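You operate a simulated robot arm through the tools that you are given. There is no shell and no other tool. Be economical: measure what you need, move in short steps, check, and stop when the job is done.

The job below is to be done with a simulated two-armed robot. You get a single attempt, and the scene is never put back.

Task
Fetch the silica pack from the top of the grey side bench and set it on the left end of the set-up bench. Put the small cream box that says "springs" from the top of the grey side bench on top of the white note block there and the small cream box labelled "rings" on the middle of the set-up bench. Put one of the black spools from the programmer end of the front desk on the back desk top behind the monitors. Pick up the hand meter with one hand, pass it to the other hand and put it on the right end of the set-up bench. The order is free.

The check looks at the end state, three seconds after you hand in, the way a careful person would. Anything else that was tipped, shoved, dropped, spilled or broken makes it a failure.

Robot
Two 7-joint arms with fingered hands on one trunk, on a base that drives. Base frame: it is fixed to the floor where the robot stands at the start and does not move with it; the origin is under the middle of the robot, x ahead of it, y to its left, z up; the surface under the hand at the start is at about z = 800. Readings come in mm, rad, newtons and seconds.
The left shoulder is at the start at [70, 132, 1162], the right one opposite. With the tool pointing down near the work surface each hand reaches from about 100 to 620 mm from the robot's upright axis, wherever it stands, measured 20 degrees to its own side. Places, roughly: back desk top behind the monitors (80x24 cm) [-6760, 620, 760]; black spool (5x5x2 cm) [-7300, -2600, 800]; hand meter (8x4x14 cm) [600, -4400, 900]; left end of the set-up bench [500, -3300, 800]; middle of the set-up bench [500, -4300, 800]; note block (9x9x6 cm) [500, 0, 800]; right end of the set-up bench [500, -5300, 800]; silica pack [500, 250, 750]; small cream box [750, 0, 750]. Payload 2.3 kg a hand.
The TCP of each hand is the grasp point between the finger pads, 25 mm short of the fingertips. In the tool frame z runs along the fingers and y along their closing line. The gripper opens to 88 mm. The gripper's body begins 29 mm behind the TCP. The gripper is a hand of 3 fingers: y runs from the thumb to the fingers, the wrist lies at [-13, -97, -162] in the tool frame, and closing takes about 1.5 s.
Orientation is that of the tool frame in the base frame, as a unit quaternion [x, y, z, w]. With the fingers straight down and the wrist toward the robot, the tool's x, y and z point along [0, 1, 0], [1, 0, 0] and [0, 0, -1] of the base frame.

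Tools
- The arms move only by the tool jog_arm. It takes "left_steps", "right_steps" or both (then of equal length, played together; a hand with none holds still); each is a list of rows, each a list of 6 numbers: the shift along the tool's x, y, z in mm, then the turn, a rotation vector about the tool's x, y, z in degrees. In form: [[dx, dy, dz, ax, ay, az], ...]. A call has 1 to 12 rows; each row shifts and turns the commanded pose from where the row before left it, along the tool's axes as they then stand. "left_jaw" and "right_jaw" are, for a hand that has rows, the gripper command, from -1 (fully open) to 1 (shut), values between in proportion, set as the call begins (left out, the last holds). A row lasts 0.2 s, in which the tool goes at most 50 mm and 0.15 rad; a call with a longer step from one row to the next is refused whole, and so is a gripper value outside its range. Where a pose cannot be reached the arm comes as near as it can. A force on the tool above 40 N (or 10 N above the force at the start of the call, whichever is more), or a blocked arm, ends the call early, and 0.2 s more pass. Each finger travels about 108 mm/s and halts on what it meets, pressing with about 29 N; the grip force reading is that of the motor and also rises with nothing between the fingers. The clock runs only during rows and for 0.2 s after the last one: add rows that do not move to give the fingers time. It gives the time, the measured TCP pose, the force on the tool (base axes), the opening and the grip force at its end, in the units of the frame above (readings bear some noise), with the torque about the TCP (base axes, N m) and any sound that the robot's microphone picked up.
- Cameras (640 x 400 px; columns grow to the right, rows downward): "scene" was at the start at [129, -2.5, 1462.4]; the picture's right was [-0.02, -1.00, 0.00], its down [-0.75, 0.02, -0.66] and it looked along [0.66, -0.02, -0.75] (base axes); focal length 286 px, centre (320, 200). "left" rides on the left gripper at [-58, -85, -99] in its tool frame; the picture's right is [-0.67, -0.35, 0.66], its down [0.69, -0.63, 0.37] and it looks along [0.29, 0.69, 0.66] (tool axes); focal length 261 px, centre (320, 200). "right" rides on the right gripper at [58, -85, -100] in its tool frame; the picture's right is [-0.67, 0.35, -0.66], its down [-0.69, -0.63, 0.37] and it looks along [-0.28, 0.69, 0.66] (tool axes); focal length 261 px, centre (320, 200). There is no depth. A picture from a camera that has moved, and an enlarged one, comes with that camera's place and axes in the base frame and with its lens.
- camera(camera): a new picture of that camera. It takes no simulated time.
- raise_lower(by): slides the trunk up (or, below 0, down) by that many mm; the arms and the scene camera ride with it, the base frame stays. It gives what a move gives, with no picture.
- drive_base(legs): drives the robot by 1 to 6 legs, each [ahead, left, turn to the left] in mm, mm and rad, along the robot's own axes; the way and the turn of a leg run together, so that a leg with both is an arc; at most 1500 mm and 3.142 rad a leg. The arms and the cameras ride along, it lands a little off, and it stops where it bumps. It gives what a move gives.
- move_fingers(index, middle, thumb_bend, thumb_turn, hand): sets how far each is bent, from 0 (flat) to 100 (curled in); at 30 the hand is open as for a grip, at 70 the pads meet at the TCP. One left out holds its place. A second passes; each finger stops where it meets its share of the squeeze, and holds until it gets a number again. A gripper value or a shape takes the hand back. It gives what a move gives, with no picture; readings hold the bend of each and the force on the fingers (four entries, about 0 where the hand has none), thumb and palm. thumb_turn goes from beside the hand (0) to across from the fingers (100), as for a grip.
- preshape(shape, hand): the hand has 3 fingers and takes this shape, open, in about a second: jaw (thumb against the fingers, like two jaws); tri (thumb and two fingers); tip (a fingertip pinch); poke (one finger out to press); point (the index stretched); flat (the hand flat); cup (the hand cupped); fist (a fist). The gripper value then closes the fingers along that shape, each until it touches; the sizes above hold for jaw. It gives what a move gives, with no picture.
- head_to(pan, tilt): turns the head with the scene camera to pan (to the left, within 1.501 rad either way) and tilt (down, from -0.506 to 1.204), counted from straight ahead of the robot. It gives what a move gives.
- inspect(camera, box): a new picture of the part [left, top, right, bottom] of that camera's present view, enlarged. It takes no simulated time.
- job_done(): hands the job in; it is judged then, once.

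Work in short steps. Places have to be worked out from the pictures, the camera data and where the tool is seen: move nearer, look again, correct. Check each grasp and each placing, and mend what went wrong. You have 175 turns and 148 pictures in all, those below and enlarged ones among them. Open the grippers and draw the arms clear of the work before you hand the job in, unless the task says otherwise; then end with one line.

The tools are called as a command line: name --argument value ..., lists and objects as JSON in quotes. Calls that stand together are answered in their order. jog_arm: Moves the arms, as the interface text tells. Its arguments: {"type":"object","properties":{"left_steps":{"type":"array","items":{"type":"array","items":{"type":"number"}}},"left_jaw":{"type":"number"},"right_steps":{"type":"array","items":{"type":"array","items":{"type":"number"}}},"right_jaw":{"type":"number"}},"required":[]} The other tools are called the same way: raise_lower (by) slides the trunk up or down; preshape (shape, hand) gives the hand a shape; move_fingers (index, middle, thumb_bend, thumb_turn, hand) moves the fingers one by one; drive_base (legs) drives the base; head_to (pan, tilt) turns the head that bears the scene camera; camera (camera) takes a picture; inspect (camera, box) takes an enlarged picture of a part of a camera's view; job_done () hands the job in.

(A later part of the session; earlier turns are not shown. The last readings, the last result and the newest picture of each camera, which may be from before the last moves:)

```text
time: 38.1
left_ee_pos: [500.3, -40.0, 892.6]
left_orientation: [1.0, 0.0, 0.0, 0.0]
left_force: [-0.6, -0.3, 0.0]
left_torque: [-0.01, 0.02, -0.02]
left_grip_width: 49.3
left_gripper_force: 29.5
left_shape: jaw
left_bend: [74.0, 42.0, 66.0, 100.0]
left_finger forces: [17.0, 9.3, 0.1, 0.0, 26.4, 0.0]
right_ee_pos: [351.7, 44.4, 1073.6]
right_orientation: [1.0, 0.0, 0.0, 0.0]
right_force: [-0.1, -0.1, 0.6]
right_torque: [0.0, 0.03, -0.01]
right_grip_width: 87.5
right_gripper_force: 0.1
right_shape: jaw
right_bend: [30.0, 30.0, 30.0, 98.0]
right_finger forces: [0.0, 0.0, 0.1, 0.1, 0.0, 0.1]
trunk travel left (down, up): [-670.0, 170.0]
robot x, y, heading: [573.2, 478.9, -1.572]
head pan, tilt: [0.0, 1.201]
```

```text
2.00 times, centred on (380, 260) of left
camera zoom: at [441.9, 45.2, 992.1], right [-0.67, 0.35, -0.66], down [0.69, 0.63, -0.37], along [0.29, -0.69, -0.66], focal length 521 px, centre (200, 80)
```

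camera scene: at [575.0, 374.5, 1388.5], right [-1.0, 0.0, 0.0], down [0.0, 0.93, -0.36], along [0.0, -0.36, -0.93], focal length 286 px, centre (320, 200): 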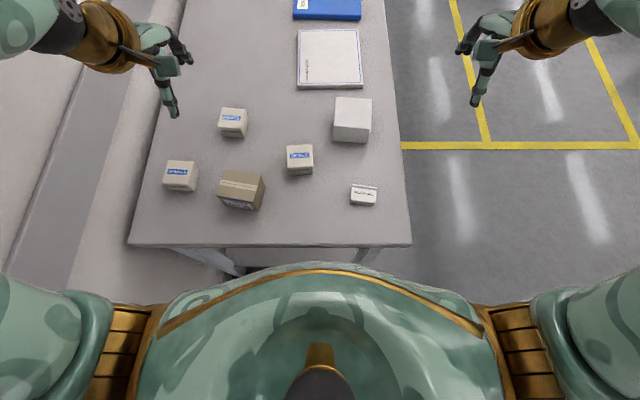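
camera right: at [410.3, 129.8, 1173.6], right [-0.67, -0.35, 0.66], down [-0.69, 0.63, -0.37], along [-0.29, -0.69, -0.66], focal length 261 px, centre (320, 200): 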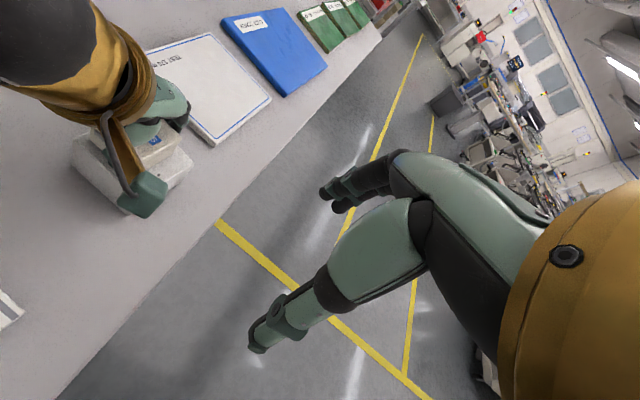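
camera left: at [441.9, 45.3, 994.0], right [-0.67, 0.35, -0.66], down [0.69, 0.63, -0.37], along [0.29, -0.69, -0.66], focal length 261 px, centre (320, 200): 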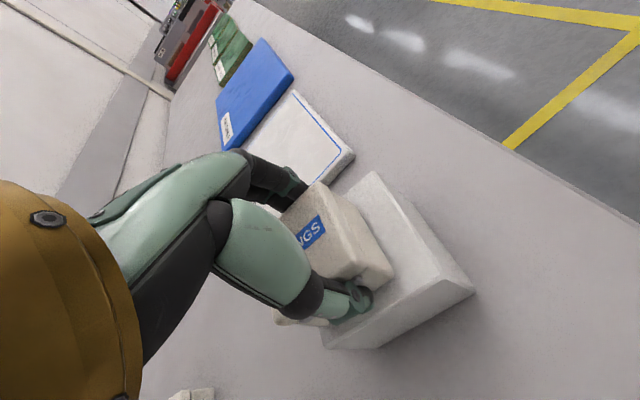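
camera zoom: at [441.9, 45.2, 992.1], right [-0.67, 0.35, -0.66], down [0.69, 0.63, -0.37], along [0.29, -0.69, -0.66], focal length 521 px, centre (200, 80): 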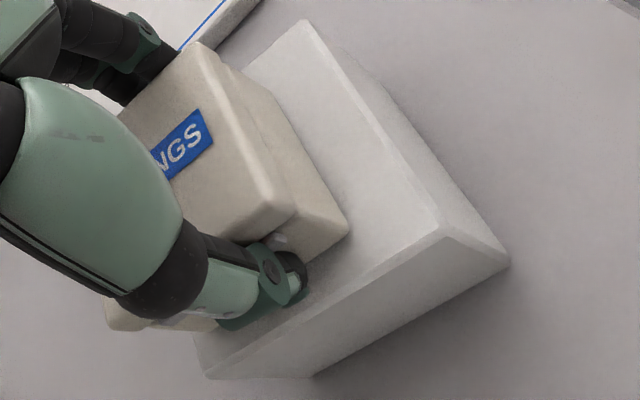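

Geometry is consistent: box spans x≈482–538, inside the block's top. No contact force yet; lower further in small steps.

jog_arm --left_steps '[[-4, 0, 0, 0, 0, 0], [0, 0, 2, 0, 0, 0], [0, 0, 2, 0, 0, 0], [0, 0, 0, 0, 0, 0]]'

inspect --camera "left" --box '[270, 160, 490, 360]'

```text
time: 39.1
left_ee_pos: [497.0, -38.4, 889.8]
left_orientation: [1.0, 0.0, 0.0, 0.003]
left_force: [-0.9, -4.8, 15.6]
left_torque: [-0.11, 0.01, -0.03]
left_grip_width: 49.3
left_gripper_force: 29.1
left_shape: jaw
left_bend: [74.0, 41.0, 66.0, 100.0]
left_finger forces: [20.3, 11.3, 0.0, 0.1, 26.9, 0.0]
right_ee_pos: [352.7, 46.2, 1073.0]
right_orientation: [1.0, 0.0, 0.0, 0.001]
right_force: [-0.5, 0.2, -0.6]
right_torque: [0.01, 0.02, 0.02]
right_grip_width: 87.8
right_gripper_force: 0.1
right_shape: jaw
right_bend: [30.0, 30.0, 30.0, 98.0]
right_finger forces: [0.0, 0.0, 0.0, 0.0, 0.1, 0.0]
trunk travel left (down, up): [-670.0, 170.0]
robot x, y, heading: [574.7, 483.3, -1.572]
head pan, tilt: [0.0, 1.201]
```

```text
2.00 times, centred on (380, 260) of left
camera zoom: at [438.3, 47.1, 990.2], right [-0.67, 0.35, -0.66], down [0.69, 0.63, -0.37], along [0.28, -0.7, -0.66], focal length 521 px, centre (200, 80)
```

zoom: 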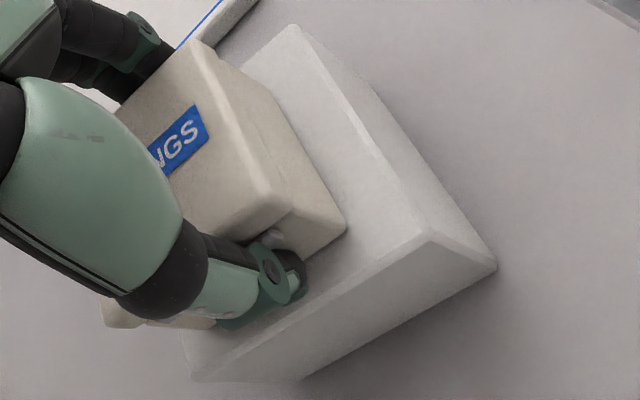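

Contact felt. I back off 1.5 mm and release.

jog_arm --left_steps '[[0, 0, -1.5, 0, 0, 0], [0, 0, 0, 0, 0, 0]]'

jog_arm --left_steps '[[0, 0, 0, 0, 0, 0], [0, 0, 0, 0, 0, 0], [0, 0, 0, 0, 0, 0], [0, 0, 0, 0, 0, 0], [0, 0, 0, 0, 0, 0]]' --left_jaw -1

camera --camera "left"

```text
time: 39.7
left_ee_pos: [497.6, -39.0, 891.4]
left_orientation: [1.0, 0.001, 0.0, 0.001]
left_force: [-0.9, -4.8, 12.3]
left_torque: [-0.15, -0.01, -0.04]
left_grip_width: 49.2
left_gripper_force: 29.7
left_shape: jaw
left_bend: [74.0, 41.0, 67.0, 100.0]
left_finger forces: [20.1, 11.1, 0.0, 0.0, 27.0, 0.1]
right_ee_pos: [352.0, 44.8, 1074.8]
right_orientation: [1.0, 0.0, 0.0, 0.001]
right_force: [-0.2, -0.5, 0.5]
right_torque: [0.0, 0.0, -0.01]
right_grip_width: 87.6
right_gripper_force: 0.0
right_shape: jaw
right_bend: [30.0, 30.0, 30.0, 98.0]
right_finger forces: [0.1, 0.1, 0.0, 0.1, 0.1, 0.1]
trunk travel left (down, up): [-670.0, 170.0]
robot x, y, heading: [574.2, 477.3, -1.573]
head pan, tilt: [0.0, 1.201]
```

```text
time: 40.9
left_ee_pos: [496.6, -38.9, 890.4]
left_orientation: [1.0, 0.0, 0.0, 0.0]
left_force: [0.8, 0.3, -1.0]
left_torque: [-0.01, -0.01, 0.01]
left_grip_width: 87.4
left_gripper_force: 0.1
left_shape: jaw
left_bend: [30.0, 30.0, 30.0, 98.0]
left_finger forces: [0.1, 0.0, 0.0, 0.0, 0.0, 0.1]
right_ee_pos: [352.0, 43.8, 1073.0]
right_orientation: [1.0, 0.0, 0.0, -0.001]
right_force: [0.4, 0.6, 0.2]
right_torque: [0.02, -0.01, 0.03]
right_grip_width: 87.6
right_gripper_force: 0.1
right_shape: jaw
right_bend: [30.0, 30.0, 30.0, 98.0]
right_finger forces: [0.0, 0.0, 0.0, 0.1, 0.1, 0.1]
trunk travel left (down, up): [-670.0, 170.0]
robot x, y, heading: [573.4, 484.2, -1.57]
head pan, tilt: [0.0, 1.201]
```

```text
114 pictures are left
camera left: at [438.2, 45.6, 989.8], right [-0.67, 0.35, -0.66], down [0.69, 0.63, -0.37], along [0.29, -0.69, -0.66], focal length 261 px, centre (320, 200)
```

left: 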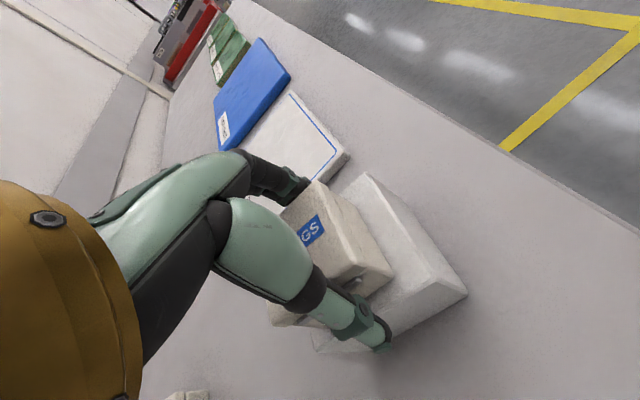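

Released; I raise straight up, then go over the rings box.

jog_arm --left_steps '[[0, 0, -40, 0, 0, 0], [0, 0, -45, 0, 0, 0], [0, 0, -25, 0, 0, 0], [46, 0, 0, 0, 0, 0], [46, 0, 0, 0, 0, 0], [46, 0, 0, 0, 0, 0], [46, 0, 0, 0, 0, 0], [46, 0, 0, 0, 0, 0], [49, -4, 20, 0, 0, 0], [0, 0, 40, 0, 0, 0], [0, 0, 40, 0, 0, 0], [0, 0, 0, 0, 0, 0]]'

camera --camera "left"

inspect --camera "scene" --box '[150, 60, 400, 220]'

```text
refused: row 9 steps farther than a row can; nothing moved
```

```text
113 pictures are left
camera left: at [438.2, 45.6, 989.8], right [-0.67, 0.35, -0.66], down [0.69, 0.63, -0.37], along [0.29, -0.69, -0.66], focal length 261 px, centre (320, 200)
```

left: 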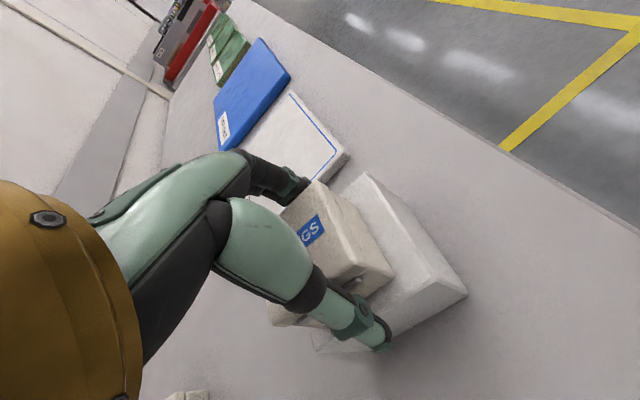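

```text
2.50 times, centred on (275, 140) of scene
camera zoom: at [574.8, 373.8, 1388.4], right [-1.0, 0.0, 0.0], down [0.0, 0.93, -0.36], along [0.0, -0.36, -0.93], focal length 715 px, centre (432, 350)
```

zoom: 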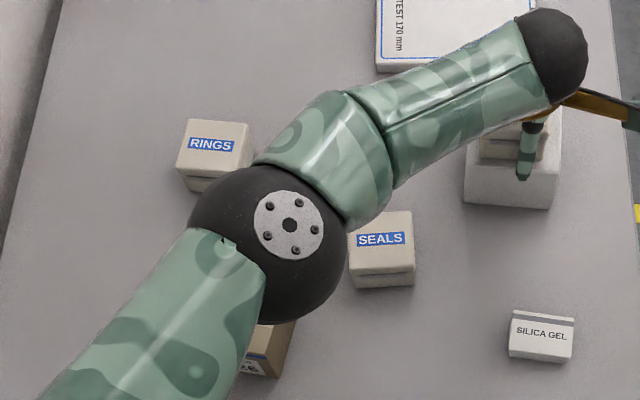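

One row was too long; I repeat with smaller steps.

jog_arm --left_steps '[[0, 0, -40, 0, 0, 0], [0, 0, -45, 0, 0, 0], [0, 0, -25, 0, 0, 0], [46, 0, 0, 0, 0, 0], [46, 0, 0, 0, 0, 0], [46, 0, 0, 0, 0, 0], [46, 0, 0, 0, 0, 0], [46, 0, 0, 0, 0, 0], [46, -4, 10, 0, 0, 0], [0, 0, 45, 0, 0, 0], [0, 0, 45, 0, 0, 0], [0, 0, 0, 0, 0, 0]]'

camera --camera "left"

inspect --camera "scene" --box '[150, 60, 400, 220]'

```text
time: 43.5
left_ee_pos: [774.2, -36.2, 899.6]
left_orientation: [1.0, 0.0, 0.0, 0.0]
left_force: [-0.4, 0.3, 0.4]
left_torque: [-0.03, -0.01, 0.05]
left_grip_width: 87.7
left_gripper_force: 0.0
left_shape: jaw
left_bend: [30.0, 30.0, 30.0, 98.0]
left_finger forces: [0.0, 0.0, 0.1, 0.1, 0.1, 0.0]
right_ee_pos: [351.6, 45.2, 1074.3]
right_orientation: [1.0, 0.0, 0.0, 0.0]
right_force: [0.0, 0.3, 0.6]
right_torque: [-0.01, 0.01, -0.02]
right_grip_width: 87.6
right_gripper_force: 0.1
right_shape: jaw
right_bend: [30.0, 30.0, 30.0, 98.0]
right_finger forces: [0.0, 0.0, 0.0, 0.0, 0.1, 0.1]
trunk travel left (down, up): [-670.0, 170.0]
robot x, y, heading: [575.2, 483.6, -1.57]
head pan, tilt: [0.0, 1.201]
```

```text
111 pictures are left
camera left: at [714.9, 48.7, 999.1], right [-0.67, 0.35, -0.66], down [0.69, 0.63, -0.37], along [0.29, -0.69, -0.66], focal length 261 px, centre (320, 200)
```

left: 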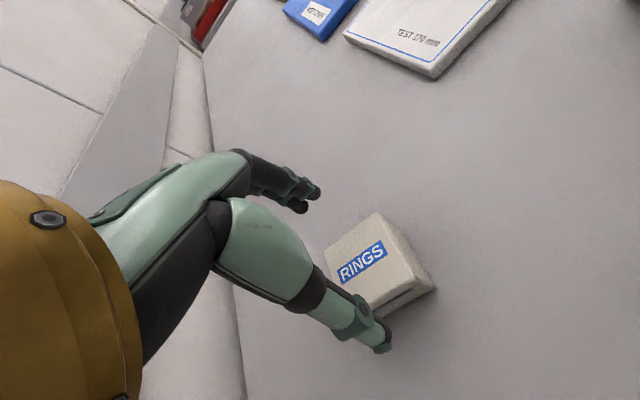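

```text
2.50 times, centred on (275, 140) of scene
camera zoom: at [575.5, 374.8, 1388.6], right [-1.0, 0.0, 0.0], down [0.0, 0.93, -0.36], along [0.0, -0.36, -0.93], focal length 715 px, centre (432, 350)
```

zoom: 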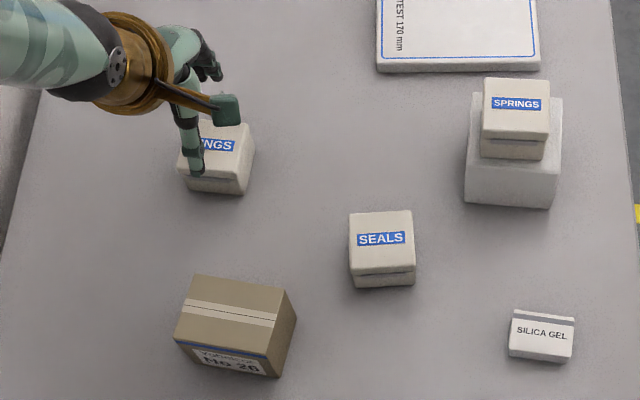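

Springs sits well on the block. Rings is at the same relative place; I shift 7 mm in +x for better centring, descend and close.

jog_arm --left_steps '[[7, -3, 25, 0, 0, 0], [0, 0, 25, 0, 0, 0], [0, 0, 17, 0, 0, 0], [0, 0, 0, 0, 0, 0]]'

jog_arm --left_steps '[[0, 0, 0, 0, 0, 0], [0, 0, 0, 0, 0, 0], [0, 0, 0, 0, 0, 0], [0, 0, 0, 0, 0, 0], [0, 0, 0, 0, 0, 0], [0, 0, 0, 0, 0, 0], [0, 0, 0, 0, 0, 0], [0, 0, 0, 0, 0, 0]]' --left_jaw 1

jog_arm --left_steps '[[0, 0, -20, 0, 0, 0], [0, 0, -40, 0, 0, 0], [0, 0, -40, 0, 0, 0], [0, 0, 0, 0, 0, 0]]'

camera --camera "left"

```text
time: 44.5
left_ee_pos: [780.4, -33.8, 833.1]
left_orientation: [1.0, 0.0, -0.001, 0.0]
left_force: [-0.2, 0.2, -0.1]
left_torque: [-0.02, 0.01, 0.0]
left_grip_width: 87.9
left_gripper_force: 0.2
left_shape: jaw
left_bend: [30.0, 30.0, 30.0, 98.0]
left_finger forces: [0.4, 0.0, 0.0, 0.0, 0.1, 0.1]
right_ee_pos: [352.6, 43.9, 1074.3]
right_orientation: [1.0, 0.0, -0.001, 0.0]
right_force: [-0.3, 0.0, 0.0]
right_torque: [0.01, -0.03, 0.02]
right_grip_width: 87.6
right_gripper_force: 0.0
right_shape: jaw
right_bend: [30.0, 30.0, 30.0, 98.0]
right_finger forces: [0.1, 0.1, 0.0, 0.0, 0.0, 0.0]
trunk travel left (down, up): [-670.0, 170.0]
robot x, y, heading: [575.4, 480.7, -1.57]
head pan, tilt: [0.0, 1.201]
```

```text
time: 46.3
left_ee_pos: [780.5, -34.3, 833.0]
left_orientation: [1.0, 0.0, 0.0, 0.001]
left_force: [0.5, 0.7, 0.0]
left_torque: [0.0, -0.01, -0.03]
left_grip_width: 49.8
left_gripper_force: 29.3
left_shape: jaw
left_bend: [74.0, 42.0, 66.0, 100.0]
left_finger forces: [17.1, 9.1, 0.1, 0.1, 26.3, 0.0]
right_ee_pos: [352.9, 44.0, 1073.8]
right_orientation: [1.0, 0.0, 0.0, 0.001]
right_force: [0.0, 0.2, 0.4]
right_torque: [0.01, 0.03, -0.01]
right_grip_width: 87.7
right_gripper_force: 0.0
right_shape: jaw
right_bend: [30.0, 30.0, 30.0, 98.0]
right_finger forces: [0.1, 0.0, 0.0, 0.0, 0.0, 0.0]
trunk travel left (down, up): [-670.0, 170.0]
robot x, y, heading: [571.0, 481.4, -1.568]
head pan, tilt: [0.0, 1.201]
```

```text
time: 47.3
left_ee_pos: [782.4, -33.3, 933.6]
left_orientation: [1.0, 0.0, 0.001, -0.001]
left_force: [0.2, -0.4, -1.6]
left_torque: [0.03, 0.02, 0.01]
left_grip_width: 49.7
left_gripper_force: 29.1
left_shape: jaw
left_bend: [74.0, 42.0, 66.0, 100.0]
left_finger forces: [17.1, 9.2, 0.0, 0.1, 26.5, 0.0]
right_ee_pos: [352.9, 43.8, 1073.0]
right_orientation: [1.0, 0.001, 0.0, 0.0]
right_force: [-0.6, -0.6, -0.3]
right_torque: [-0.01, 0.03, -0.02]
right_grip_width: 87.5
right_gripper_force: 0.1
right_shape: jaw
right_bend: [30.0, 30.0, 30.0, 98.0]
right_finger forces: [0.0, 0.0, 0.0, 0.0, 0.0, 0.1]
trunk travel left (down, up): [-670.0, 170.0]
robot x, y, heading: [578.2, 479.9, -1.57]
head pan, tilt: [0.0, 1.201]
```

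```text
109 pictures are left
camera left: at [723.9, 52.2, 1033.1], right [-0.67, 0.35, -0.66], down [0.69, 0.63, -0.37], along [0.28, -0.69, -0.66], focal length 261 px, centre (320, 200)
```

left: 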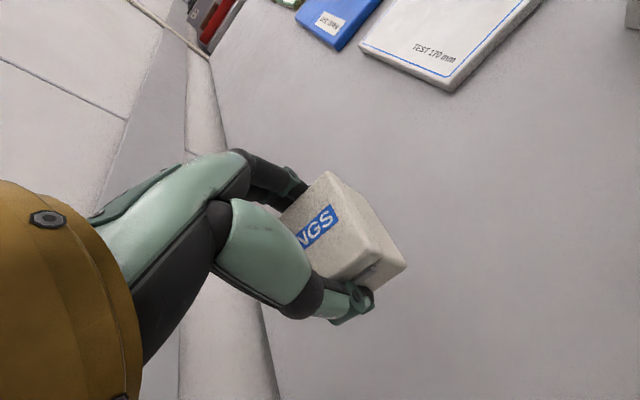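

Rings is held. I raise and retract the left hand, and bring the right hand above the silica pack with an 8° turn.

jog_arm --left_steps '[[0, 0, -40, 0, 0, 0], [0, 0, -40, 0, 0, 0], [0, 0, -40, 0, 0, 0], [0, -30, -30, 0, 0, 0], [0, -40, 0, 0, 0, 0], [0, -40, 0, 0, 0, 0], [0, -30, 0, 0, 0, 0]]' --right_steps '[[30, -20, 0, 0, 0, 0], [30, -20, 0, 0, 0, 0], [30, -20, 15, 0, 0, 0], [30, -20, 30, 0, 0, 0], [9, -16, 40, 0, 0, 0], [0, 0, 45, 0, 0, 0], [0, 0, 40, 0, 0, 8]]' --right_jaw -1

camera --camera "right"

camera --camera "scene"

```text
time: 48.9
left_ee_pos: [779.2, 54.3, 1077.8]
left_orientation: [1.0, 0.001, 0.001, -0.001]
left_force: [-0.1, -0.5, -0.9]
left_torque: [0.01, -0.01, 0.01]
left_grip_width: 49.5
left_gripper_force: 29.0
left_shape: jaw
left_bend: [74.0, 42.0, 66.0, 100.0]
left_finger forces: [17.3, 9.2, 0.0, 0.0, 26.5, 0.1]
left hand out of reach, approached as far as the arm can: row 6, 7
right_ee_pos: [415.3, 94.3, 915.5]
right_orientation: [0.997, -0.077, 0.02, -0.002]
right_force: [-0.9, 0.5, 0.5]
right_torque: [-0.01, -0.01, 0.0]
right_grip_width: 87.6
right_gripper_force: 0.1
right_shape: jaw
right_bend: [30.0, 30.0, 30.0, 98.0]
right_finger forces: [0.0, 0.1, 0.1, 0.1, 0.1, 0.0]
right hand out of reach, approached as far as the arm can: row 1, 2, 3, 4, 6, 7
trunk travel left (down, up): [-670.0, 170.0]
robot x, y, heading: [574.8, 483.3, -1.577]
head pan, tilt: [0.0, 1.201]
```

```text
108 pictures are left
camera right: at [483.1, 169.6, 1017.8], right [-0.74, -0.24, 0.63], down [-0.57, 0.73, -0.39], along [-0.36, -0.64, -0.68], focal length 261 px, centre (320, 200)
```

right: 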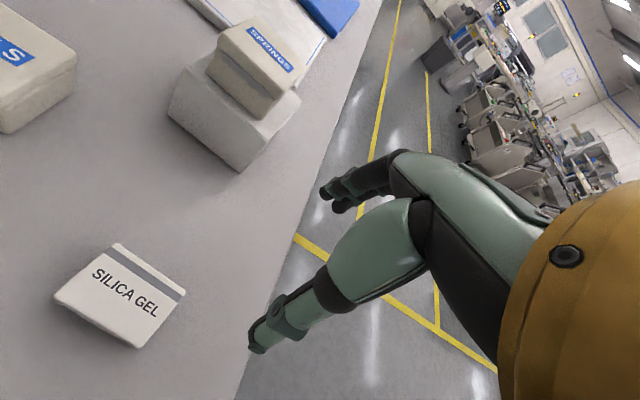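

```text
107 pictures are left
camera scene: at [573.6, 371.6, 1388.3], right [-1.0, 0.0, 0.0], down [0.0, 0.93, -0.36], along [0.0, -0.36, -0.93], focal length 286 px, centre (320, 200)
```

scene: 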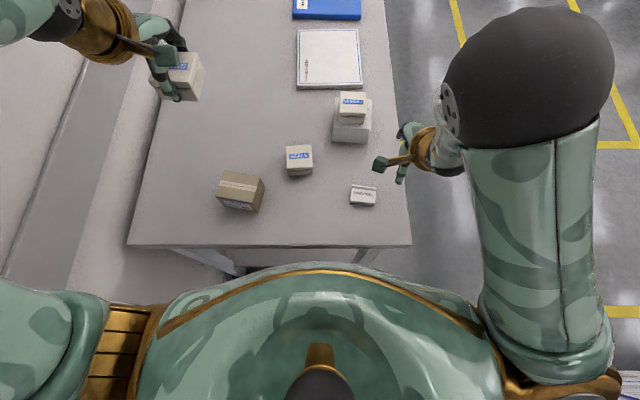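

The right arm is folded too tightly at this distance. I back off 100 mm, which gives it room.

drive_base --legs '[[-100, 0, 0]]'

jog_arm --right_steps '[[0, 0, 0, 0, 0, 0], [0, 0, 0, 0, 0, 0]]'

camera --camera "right"

```text
time: 50.1
left_ee_pos: [781.1, 152.9, 1076.9]
left_orientation: [1.0, 0.0, 0.0, -0.002]
left_force: [-0.4, 0.1, 0.4]
left_torque: [-0.01, 0.05, 0.01]
left_grip_width: 49.8
left_gripper_force: 28.5
left_shape: jaw
left_bend: [74.0, 42.0, 66.0, 100.0]
left_finger forces: [17.2, 9.2, 0.0, 0.0, 26.4, 0.0]
right_ee_pos: [415.2, 194.6, 912.4]
right_orientation: [0.997, -0.078, 0.016, -0.006]
right_force: [0.5, 0.6, 0.2]
right_torque: [-0.04, 0.0, 0.0]
right_grip_width: 88.2
right_gripper_force: 0.0
right_shape: jaw
right_bend: [30.0, 30.0, 30.0, 98.0]
right_finger forces: [0.0, 0.0, 0.1, 0.0, 0.0, 0.1]
trunk travel left (down, up): [-670.0, 170.0]
robot x, y, heading: [574.8, 581.7, -1.572]
head pan, tilt: [0.0, 1.201]
```

```text
time: 50.7
left_ee_pos: [781.0, 155.3, 1078.6]
left_orientation: [1.0, 0.0, 0.001, -0.001]
left_force: [-0.7, -0.9, -1.6]
left_torque: [-0.01, 0.01, 0.0]
left_grip_width: 49.8
left_gripper_force: 28.6
left_shape: jaw
left_bend: [74.0, 42.0, 66.0, 100.0]
left_finger forces: [17.2, 9.1, 0.0, 0.0, 26.4, 0.0]
right_ee_pos: [414.4, 196.3, 913.0]
right_orientation: [0.996, -0.082, 0.02, -0.007]
right_force: [-0.1, 0.5, 0.0]
right_torque: [0.0, 0.02, -0.03]
right_grip_width: 87.8
right_gripper_force: 0.0
right_shape: jaw
right_bend: [30.0, 30.0, 30.0, 98.0]
right_finger forces: [0.0, 0.1, 0.1, 0.0, 0.0, 0.0]
trunk travel left (down, up): [-670.0, 170.0]
robot x, y, heading: [571.0, 582.1, -1.57]
head pan, tilt: [0.0, 1.201]
```

```text
106 pictures are left
camera right: at [482.2, 270.3, 1016.8], right [-0.74, -0.24, 0.62], down [-0.56, 0.74, -0.38], along [-0.37, -0.63, -0.68], focal length 261 px, centre (320, 200)
```

right: 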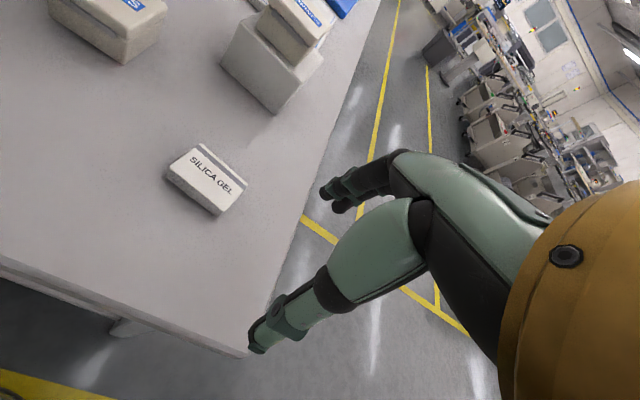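

Silica confirmed at (481,142). I move the right hand forward and see which pose results.

jog_arm --right_steps '[[0, 25, 0, 0, 0, 0], [0, 25, 0, 0, 0, 0], [0, 25, 0, 0, 0, 0], [0, 0, 0, 0, 0, 0]]'

```text
time: 51.7
left_ee_pos: [779.8, 156.3, 1079.6]
left_orientation: [1.0, 0.0, 0.0, 0.001]
left_force: [0.3, -0.4, -0.1]
left_torque: [-0.01, -0.01, 0.02]
left_grip_width: 49.2
left_gripper_force: 29.0
left_shape: jaw
left_bend: [74.0, 42.0, 66.0, 100.0]
left_finger forces: [17.2, 9.2, 0.0, 0.0, 26.4, 0.0]
right_ee_pos: [403.5, 121.9, 911.6]
right_orientation: [0.997, -0.078, 0.015, -0.006]
right_force: [0.1, 0.6, 0.0]
right_torque: [0.03, 0.05, 0.01]
right_grip_width: 87.9
right_gripper_force: 0.1
right_shape: jaw
right_bend: [30.0, 30.0, 30.0, 98.0]
right_finger forces: [0.0, 0.1, 0.1, 0.0, 0.1, 0.1]
trunk travel left (down, up): [-670.0, 170.0]
robot x, y, heading: [580.2, 579.4, -1.571]
head pan, tilt: [0.0, 1.201]
```

The commanded pose equals the measured one now. I move over the pack and down to z≈860.

jog_arm --right_steps '[[37, -16, 0, 0, 0, 0], [37, -16, 0, 0, 0, 0], [0, 0, 30, 0, 0, 0], [0, 0, 21, 0, 0, 0], [0, 0, 0, 0, 0, 0]]'

camera --camera "right"

inspect --camera "scene" --box '[280, 60, 440, 220]'

```text
time: 52.9
left_ee_pos: [781.1, 156.3, 1078.6]
left_orientation: [1.0, 0.001, 0.0, 0.0]
left_force: [0.7, 0.5, -1.0]
left_torque: [0.0, 0.0, 0.02]
left_grip_width: 49.8
left_gripper_force: 29.1
left_shape: jaw
left_bend: [74.0, 42.0, 66.0, 100.0]
left_finger forces: [17.2, 9.2, 0.0, 0.0, 26.4, 0.0]
right_ee_pos: [451.2, 121.3, 886.0]
right_orientation: [0.997, -0.075, 0.016, -0.007]
right_force: [-0.1, -0.3, 1.2]
right_torque: [0.03, -0.02, 0.01]
right_grip_width: 88.0
right_gripper_force: 0.0
right_shape: jaw
right_bend: [30.0, 30.0, 30.0, 98.0]
right_finger forces: [0.0, 0.0, 0.0, 0.1, 0.0, 0.0]
right hand out of reach, approached as far as the arm can: row 2, 3, 4
trunk travel left (down, up): [-670.0, 170.0]
robot x, y, heading: [579.6, 577.9, -1.572]
head pan, tilt: [0.0, 1.201]
```

```text
105 pictures are left
camera right: at [517.8, 196.8, 987.8], right [-0.74, -0.25, 0.63], down [-0.57, 0.73, -0.38], along [-0.36, -0.64, -0.68], focal length 261 px, centre (320, 200)
```

right: 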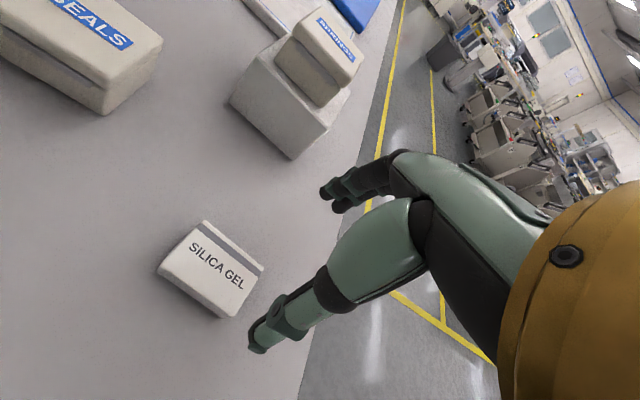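

```text
2.50 times, centred on (360, 140) of scene
camera zoom: at [575.4, 474.1, 1388.5], right [-1.0, 0.0, 0.0], down [0.0, 0.93, -0.36], along [0.0, -0.36, -0.93], focal length 715 px, centre (220, 350)
```

zoom: 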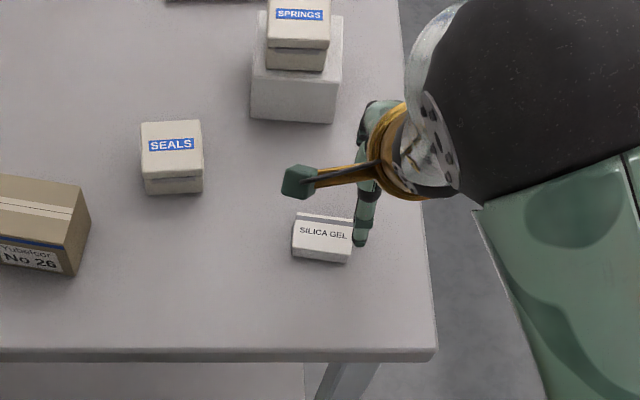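

The limit is the elbow's fold (wrist too near the shoulder). Raising the trunk 120 mm solves that; then I descend with the arm.

raise_lower --by 120

jog_arm --right_steps '[[0, 0, 40, 0, 0, 0], [0, 0, 40, 0, 0, 0], [33, -12, 20, 0, 0, 0], [0, -13, 30, 0, 0, 0], [0, 0, 10, 0, 0, 0], [0, 0, 0, 0, 0, 0]]'

camera --camera "right"

```text
time: 54.4
left_ee_pos: [779.4, 155.5, 1198.1]
left_orientation: [1.0, 0.0, 0.001, 0.0]
left_force: [0.9, 0.0, -1.2]
left_torque: [-0.02, -0.05, -0.05]
left_grip_width: 49.9
left_gripper_force: 29.1
left_shape: jaw
left_bend: [74.0, 42.0, 66.0, 100.0]
left_finger forces: [17.2, 9.1, 0.0, 0.0, 26.3, 0.0]
right_ee_pos: [450.6, 121.1, 1003.9]
right_orientation: [0.997, -0.077, 0.017, -0.007]
right_force: [-0.3, 0.1, 0.0]
right_torque: [0.0, 0.0, -0.02]
right_grip_width: 87.6
right_gripper_force: 0.1
right_shape: jaw
right_bend: [30.0, 30.0, 30.0, 98.0]
right_finger forces: [0.1, 0.0, 0.0, 0.0, 0.0, 0.1]
trunk travel left (down, up): [-790.0, 50.0]
robot x, y, heading: [576.1, 583.7, -1.568]
head pan, tilt: [0.0, 1.201]
```

```text
time: 55.8
left_ee_pos: [782.4, 155.3, 1199.1]
left_orientation: [1.0, 0.0, 0.0, 0.0]
left_force: [0.7, -0.3, 0.1]
left_torque: [0.0, -0.01, -0.01]
left_grip_width: 49.9
left_gripper_force: 29.2
left_shape: jaw
left_bend: [74.0, 42.0, 66.0, 100.0]
left_finger forces: [17.1, 9.3, 0.0, 0.0, 26.4, 0.0]
right_ee_pos: [438.1, 93.9, 880.8]
right_orientation: [0.997, -0.075, 0.017, -0.009]
right_force: [-0.5, 0.2, 0.1]
right_torque: [0.0, 0.0, 0.01]
right_grip_width: 87.7
right_gripper_force: 0.0
right_shape: jaw
right_bend: [30.0, 30.0, 30.0, 98.0]
right_finger forces: [0.0, 0.0, 0.0, 0.0, 0.1, 0.1]
right hand out of reach, approached as far as the arm can: row 1, 2, 3, 4
trunk travel left (down, up): [-790.0, 50.0]
robot x, y, heading: [573.0, 578.3, -1.576]
head pan, tilt: [0.0, 1.201]
```

```text
103 pictures are left
camera right: at [504.2, 167.1, 984.8], right [-0.74, -0.25, 0.62], down [-0.57, 0.73, -0.38], along [-0.36, -0.63, -0.68], focal length 261 px, centre (320, 200)
```

right: 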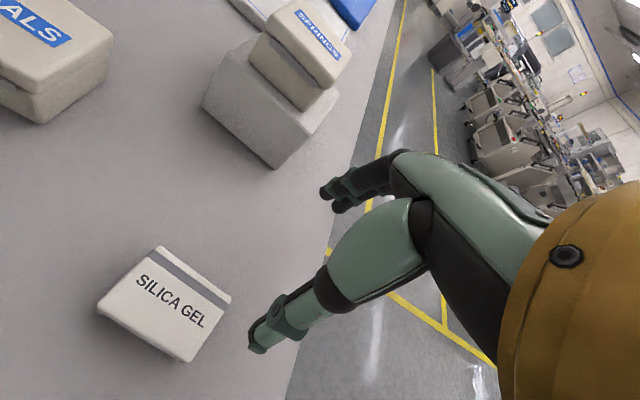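

Still blocked, probably an elbow swivel that drifted. I look at the arm posture.

head_to --pan -0.7 --tilt 0.9

camera --camera "scene"

```text
time: 56.8
left_ee_pos: [780.8, 155.0, 1200.1]
left_orientation: [1.0, -0.001, 0.0, 0.0]
left_force: [0.9, -0.1, -1.6]
left_torque: [0.01, 0.02, 0.01]
left_grip_width: 49.8
left_gripper_force: 29.1
left_shape: jaw
left_bend: [74.0, 42.0, 66.0, 100.0]
left_finger forces: [17.2, 9.1, 0.1, 0.0, 26.3, 0.0]
right_ee_pos: [437.4, 92.2, 880.6]
right_orientation: [0.997, -0.075, 0.02, -0.009]
right_force: [0.5, -0.4, 0.7]
right_torque: [-0.02, -0.01, -0.01]
right_grip_width: 88.1
right_gripper_force: 0.0
right_shape: jaw
right_bend: [30.0, 30.0, 30.0, 98.0]
right_finger forces: [0.0, 0.1, 0.0, 0.0, 0.1, 0.0]
trunk travel left (down, up): [-790.0, 50.0]
robot x, y, heading: [577.8, 578.8, -1.569]
head pan, tilt: [-0.7, 0.901]
```

```text
102 pictures are left
camera scene: at [526.7, 471.4, 1528.3], right [-0.77, 0.64, 0.0], down [0.5, 0.6, -0.62], along [-0.4, -0.47, -0.78], focal length 286 px, centre (320, 200)
```

scene: 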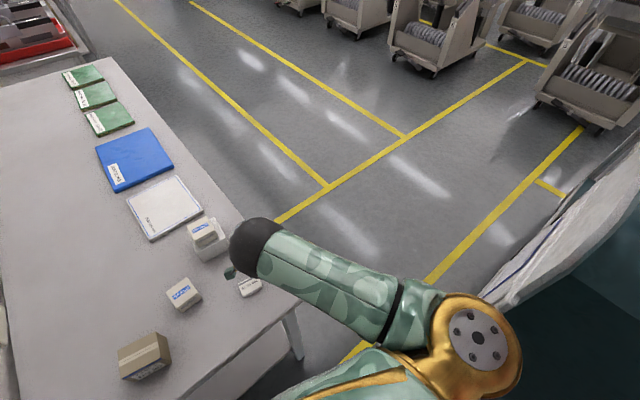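

I bring the right hand back up toward its start posture to undo the swivel.

jog_arm --right_steps '[[-20, 20, -40, 0, 0, 0], [-20, 20, -40, 0, 0, -3], [-20, 20, -40, 0, 0, -3], [-20, 20, -40, 0, 0, -3], [0, 0, -45, 0, 0, 0], [0, 0, -45, 0, 0, 0], [0, 0, -45, 0, 0, 0], [0, 0, 0, 0, 0, 0]]'

camera --camera "scene"

```text
time: 58.6
left_ee_pos: [780.4, 155.5, 1197.9]
left_orientation: [1.0, 0.001, 0.0, 0.0]
left_force: [-0.2, 0.3, -0.4]
left_torque: [-0.01, -0.03, -0.01]
left_grip_width: 49.6
left_gripper_force: 29.4
left_shape: jaw
left_bend: [74.0, 42.0, 66.0, 100.0]
left_finger forces: [17.2, 9.0, 0.0, 0.0, 26.4, 0.0]
right_ee_pos: [339.0, 19.8, 1171.3]
right_orientation: [1.0, 0.002, 0.019, -0.006]
right_force: [-0.8, 0.2, 0.1]
right_torque: [0.03, 0.02, 0.02]
right_grip_width: 87.7
right_gripper_force: 0.1
right_shape: jaw
right_bend: [30.0, 30.0, 30.0, 98.0]
right_finger forces: [0.1, 0.0, 0.0, 0.1, 0.1, 0.0]
trunk travel left (down, up): [-790.0, 50.0]
robot x, y, heading: [574.9, 581.4, -1.571]
head pan, tilt: [-0.7, 0.901]
```

```text
101 pictures are left
camera scene: at [526.4, 471.1, 1528.3], right [-0.76, 0.64, 0.0], down [0.5, 0.6, -0.62], along [-0.4, -0.47, -0.78], focal length 286 px, centre (320, 200)
```

scene: 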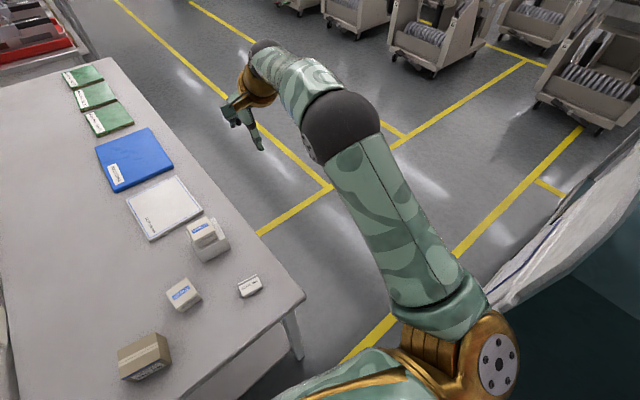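

Posture is natural again. This time I descend first at arm's length, then draw in low.

jog_arm --right_steps '[[0, 0, 45, 0, 0, 0], [0, 0, 45, 0, 0, 0], [0, 0, 45, 0, 0, 0], [0, 0, 45, 0, 0, 0], [0, 0, 45, 0, 0, 0], [0, 0, 30, 0, 0, 0], [10, -25, 0, 0, 0, 0], [10, -25, 0, 0, 0, 0], [10, -25, 0, 0, 0, 0], [10, -25, 0, 0, 0, 0], [0, 0, 0, 0, 0, 0]]'

camera --camera "scene"

```text
time: 61.0
left_ee_pos: [780.4, 156.1, 1199.6]
left_orientation: [1.0, 0.0, 0.0, 0.0]
left_force: [0.0, 0.1, -0.9]
left_torque: [-0.02, 0.01, 0.01]
left_grip_width: 49.5
left_gripper_force: 28.6
left_shape: jaw
left_bend: [74.0, 42.0, 66.0, 100.0]
left_finger forces: [17.2, 9.1, 0.1, 0.1, 26.4, 0.1]
right_ee_pos: [384.1, 123.6, 921.9]
right_orientation: [1.0, 0.002, 0.018, -0.006]
right_force: [0.3, 0.3, -0.5]
right_torque: [-0.01, 0.0, 0.01]
right_grip_width: 87.5
right_gripper_force: 0.1
right_shape: jaw
right_bend: [30.0, 30.0, 30.0, 98.0]
right_finger forces: [0.1, 0.1, 0.1, 0.0, 0.0, 0.1]
trunk travel left (down, up): [-790.0, 50.0]
robot x, y, heading: [575.3, 580.8, -1.572]
head pan, tilt: [-0.7, 0.901]
```

```text
100 pictures are left
camera scene: at [526.3, 471.4, 1528.3], right [-0.76, 0.64, 0.0], down [0.5, 0.6, -0.62], along [-0.4, -0.47, -0.78], focal length 286 px, centre (320, 200)
```

scene: 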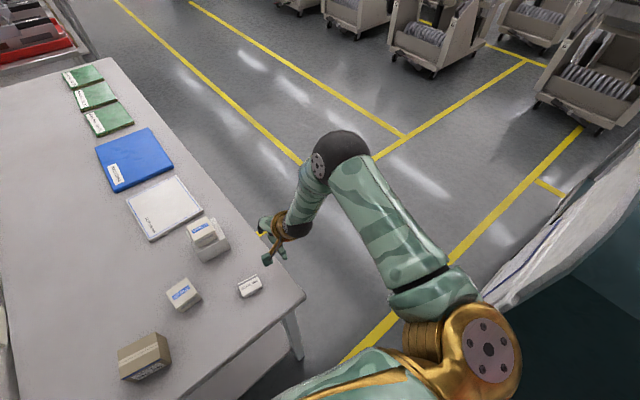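

No limit hit. I now move inward over the pack.

jog_arm --right_steps '[[25, -5, 0, 0, 0, 0], [25, -5, 0, 0, 0, 0], [25, -5, 0, 0, 0, 0], [22, -4, 0, 0, 0, 0], [0, 0, 25, 0, 0, 4], [0, 0, 25, 0, 0, 4], [0, 0, 0, 0, 0, 0]]'

camera --camera "right"

```text
time: 62.6
left_ee_pos: [781.0, 155.1, 1199.3]
left_orientation: [1.0, 0.0, 0.0, 0.0]
left_force: [-0.1, -0.5, -0.6]
left_torque: [-0.02, 0.01, -0.02]
left_grip_width: 49.6
left_gripper_force: 29.3
left_shape: jaw
left_bend: [74.0, 42.0, 66.0, 100.0]
left_finger forces: [17.1, 9.1, 0.0, 0.1, 26.4, 0.0]
right_ee_pos: [484.4, 147.2, 872.1]
right_orientation: [0.998, -0.068, 0.017, -0.007]
right_force: [-0.1, 0.8, -0.3]
right_torque: [-0.03, 0.0, 0.03]
right_grip_width: 87.7
right_gripper_force: 0.0
right_shape: jaw
right_bend: [30.0, 30.0, 30.0, 98.0]
right_finger forces: [0.0, 0.1, 0.1, 0.0, 0.0, 0.1]
trunk travel left (down, up): [-790.0, 50.0]
robot x, y, heading: [573.4, 581.5, -1.572]
head pan, tilt: [-0.7, 0.901]
```

```text
99 pictures are left
camera right: at [551.3, 221.9, 974.7], right [-0.73, -0.26, 0.63], down [-0.58, 0.72, -0.38], along [-0.35, -0.64, -0.68], focal length 261 px, centre (320, 200)
```

right: 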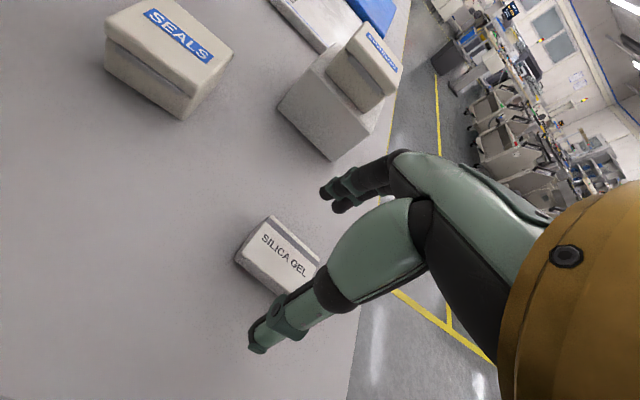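

Pack at ≈(486,140). I centre and descend with fingertips just above the bench.

jog_arm --right_steps '[[2, 6, 20, 0, 0, 0], [0, 0, 15, 0, 0, 0], [0, 0, 6, 0, 0, 0], [0, 0, 0, 0, 0, 0]]'

camera --camera "right"

```text
time: 63.6
left_ee_pos: [781.5, 154.4, 1197.8]
left_orientation: [1.0, 0.0, 0.0, 0.001]
left_force: [0.3, -0.1, -0.2]
left_torque: [-0.03, 0.06, 0.04]
left_grip_width: 49.7
left_gripper_force: 28.8
left_shape: jaw
left_bend: [74.0, 42.0, 66.0, 100.0]
left_finger forces: [17.2, 9.1, 0.0, 0.0, 26.3, 0.0]
right_ee_pos: [489.5, 138.0, 832.3]
right_orientation: [0.998, -0.068, 0.017, -0.008]
right_force: [0.7, -0.1, 0.5]
right_torque: [0.02, 0.0, -0.02]
right_grip_width: 87.7
right_gripper_force: 0.1
right_shape: jaw
right_bend: [30.0, 30.0, 30.0, 98.0]
right_finger forces: [0.1, 0.0, 0.1, 0.0, 0.1, 0.0]
trunk travel left (down, up): [-790.0, 50.0]
robot x, y, heading: [570.2, 580.2, -1.57]
head pan, tilt: [-0.7, 0.901]
```

```text
98 pictures are left
camera right: at [554.5, 215.0, 934.4], right [-0.73, -0.26, 0.63], down [-0.58, 0.72, -0.38], along [-0.35, -0.64, -0.68], focal length 261 px, centre (320, 200)
```

right: 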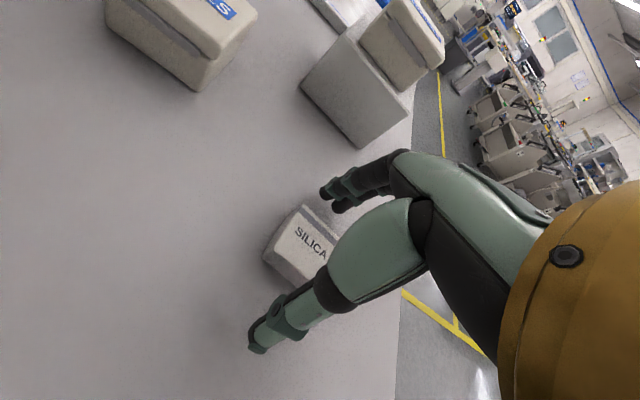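

Pack sits between thumb and fingers. Lower 4 mm and close.

jog_arm --right_steps '[[-3, 0, 4, 0, 0, 0], [0, 0, 0, 0, 0, 0]]'

jog_arm --right_steps '[[0, 0, 0, 0, 0, 0], [0, 0, 0, 0, 0, 0], [0, 0, 0, 0, 0, 0], [0, 0, 0, 0, 0, 0], [0, 0, 0, 0, 0, 0], [0, 0, 0, 0, 0, 0], [0, 0, 0, 0, 0, 0], [0, 0, 0, 0, 0, 0]]' --right_jaw 1

camera --camera "right"

```text
time: 64.2
left_ee_pos: [780.9, 156.8, 1199.1]
left_orientation: [1.0, 0.0, 0.0, 0.0]
left_force: [-0.4, -0.5, -1.1]
left_torque: [0.01, 0.01, 0.0]
left_grip_width: 49.9
left_gripper_force: 28.8
left_shape: jaw
left_bend: [74.0, 42.0, 66.0, 100.0]
left_finger forces: [17.1, 9.0, 0.1, 0.0, 26.5, 0.1]
right_ee_pos: [485.3, 139.4, 826.9]
right_orientation: [0.997, -0.069, 0.016, -0.008]
right_force: [0.6, -0.1, 0.1]
right_torque: [0.0, 0.01, -0.01]
right_grip_width: 87.7
right_gripper_force: 0.1
right_shape: jaw
right_bend: [30.0, 30.0, 30.0, 98.0]
right_finger forces: [0.0, 0.0, 0.0, 0.1, 0.0, 0.0]
trunk travel left (down, up): [-790.0, 50.0]
robot x, y, heading: [575.6, 581.4, -1.577]
head pan, tilt: [-0.7, 0.901]
```

```text
time: 66.0
left_ee_pos: [780.7, 156.0, 1198.8]
left_orientation: [1.0, 0.0, 0.001, 0.0]
left_force: [0.6, -0.1, -1.3]
left_torque: [0.01, 0.01, 0.0]
left_grip_width: 49.7
left_gripper_force: 28.7
left_shape: jaw
left_bend: [74.0, 42.0, 66.0, 100.0]
left_finger forces: [17.1, 9.1, 0.0, 0.0, 26.4, 0.0]
right_ee_pos: [486.1, 140.0, 827.8]
right_orientation: [0.997, -0.069, 0.018, -0.008]
right_force: [0.1, -0.3, 0.9]
right_torque: [-0.03, 0.01, 0.0]
right_grip_width: 34.0
right_gripper_force: 29.3
right_shape: jaw
right_bend: [74.0, 50.0, 72.0, 100.0]
right_finger forces: [17.0, 9.2, 0.0, 0.1, 26.3, 0.0]
trunk travel left (down, up): [-790.0, 50.0]
robot x, y, heading: [576.3, 578.2, -1.573]
head pan, tilt: [-0.7, 0.901]
```

```text
97 pictures are left
camera right: at [551.4, 215.2, 930.7], right [-0.73, -0.26, 0.63], down [-0.58, 0.72, -0.38], along [-0.35, -0.64, -0.68], focal length 261 px, centre (320, 200)
```

right: 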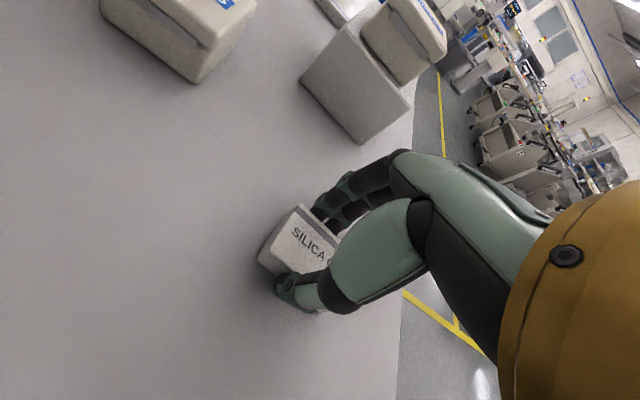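

Gripped at 34 mm. Lift and check.

jog_arm --right_steps '[[0, 0, -20, 0, 0, 0], [0, 0, -40, 0, 0, 0], [0, 0, -40, 0, 0, 0], [0, 0, 0, 0, 0, 0]]'

camera --camera "right"

```text
time: 67.0
left_ee_pos: [779.6, 155.2, 1198.7]
left_orientation: [1.0, 0.0, 0.0, -0.001]
left_force: [0.1, 0.1, -0.6]
left_torque: [0.02, 0.0, -0.03]
left_grip_width: 49.5
left_gripper_force: 29.6
left_shape: jaw
left_bend: [74.0, 42.0, 66.0, 100.0]
left_finger forces: [17.3, 9.1, 0.0, 0.0, 26.4, 0.1]
right_ee_pos: [480.7, 137.8, 927.6]
right_orientation: [0.998, -0.068, 0.017, -0.008]
right_force: [0.2, -0.3, -1.1]
right_torque: [-0.01, 0.0, -0.04]
right_grip_width: 34.2
right_gripper_force: 28.8
right_shape: jaw
right_bend: [74.0, 50.0, 72.0, 100.0]
right_finger forces: [17.0, 9.3, 0.1, 0.0, 26.3, 0.0]
trunk travel left (down, up): [-790.0, 50.0]
robot x, y, heading: [574.1, 583.1, -1.569]
head pan, tilt: [-0.7, 0.901]
```

```text
96 pictures are left
camera right: at [546.8, 213.8, 1030.9], right [-0.73, -0.26, 0.63], down [-0.58, 0.72, -0.38], along [-0.35, -0.64, -0.68], focal length 261 px, centre (320, 200)
```

right: 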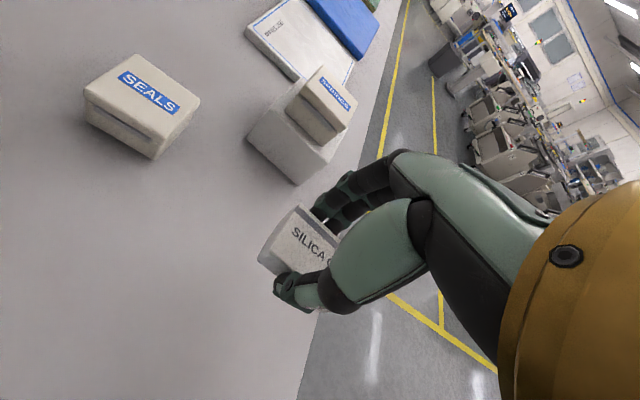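

Silica is held (bottom = TCP−27.8). I move the right arm back out and up to a travel pose.

jog_arm --right_steps '[[-30, 0, -10, 0, 0, 0], [-35, 15, -10, 0, 0, 0], [-35, 25, -10, 0, 0, 0], [-20, 30, -10, 0, 0, -4], [0, 30, -30, 0, 0, -4], [0, 20, -40, 0, 0, 0], [0, 0, -45, 0, 0, 0], [0, 0, -45, 0, 0, 0], [0, 0, 0, 0, 0, 0]]'

head_to --pan -0.3 --tilt 0.6

camera --camera "scene"

```text
time: 69.0
left_ee_pos: [781.0, 155.6, 1199.9]
left_orientation: [1.0, 0.0, 0.0, -0.001]
left_force: [0.6, 0.6, -0.8]
left_torque: [-0.02, -0.01, -0.05]
left_grip_width: 49.5
left_gripper_force: 29.0
left_shape: jaw
left_bend: [74.0, 42.0, 66.0, 100.0]
left_finger forces: [17.2, 9.1, 0.0, 0.0, 26.4, 0.1]
right_ee_pos: [345.9, 32.5, 1121.6]
right_orientation: [1.0, 0.002, 0.018, -0.007]
right_force: [-0.6, -0.3, 0.3]
right_torque: [-0.01, -0.03, 0.02]
right_grip_width: 33.8
right_gripper_force: 28.7
right_shape: jaw
right_bend: [74.0, 50.0, 73.0, 100.0]
right_finger forces: [17.1, 9.2, 0.1, 0.0, 26.2, 0.0]
trunk travel left (down, up): [-790.0, 50.0]
robot x, y, heading: [574.6, 579.3, -1.572]
head pan, tilt: [-0.7, 0.901]
```

```text
time: 69.9
left_ee_pos: [780.3, 155.8, 1198.2]
left_orientation: [1.0, 0.001, -0.001, 0.0]
left_force: [-0.1, 0.2, -0.5]
left_torque: [0.0, -0.02, 0.03]
left_grip_width: 49.8
left_gripper_force: 28.4
left_shape: jaw
left_bend: [74.0, 42.0, 66.0, 100.0]
left_finger forces: [17.3, 9.0, 0.0, 0.0, 26.4, 0.0]
right_ee_pos: [346.2, 32.7, 1121.6]
right_orientation: [1.0, 0.001, 0.018, -0.006]
right_force: [-0.2, 0.0, 0.5]
right_torque: [0.01, 0.02, 0.02]
right_grip_width: 34.0
right_gripper_force: 29.2
right_shape: jaw
right_bend: [74.0, 50.0, 73.0, 100.0]
right_finger forces: [17.0, 9.2, 0.0, 0.1, 26.3, 0.1]
trunk travel left (down, up): [-790.0, 50.0]
robot x, y, heading: [571.5, 582.6, -1.572]
head pan, tilt: [-0.3, 0.6]
```

```text
95 pictures are left
camera scene: at [548.8, 444.8, 1553.0], right [-0.95, 0.3, 0.0], down [0.17, 0.54, -0.82], along [-0.24, -0.79, -0.57], focal length 286 px, centre (320, 200)
```

scene: 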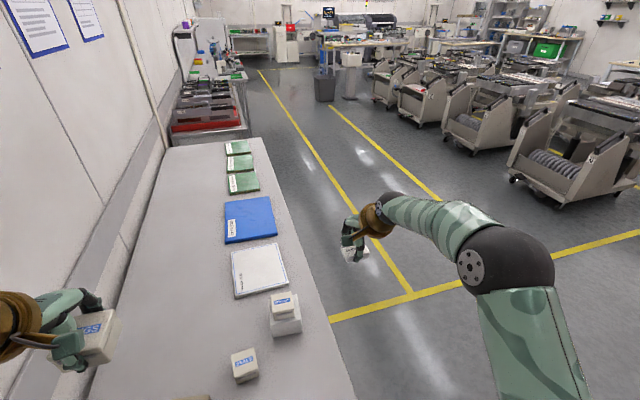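

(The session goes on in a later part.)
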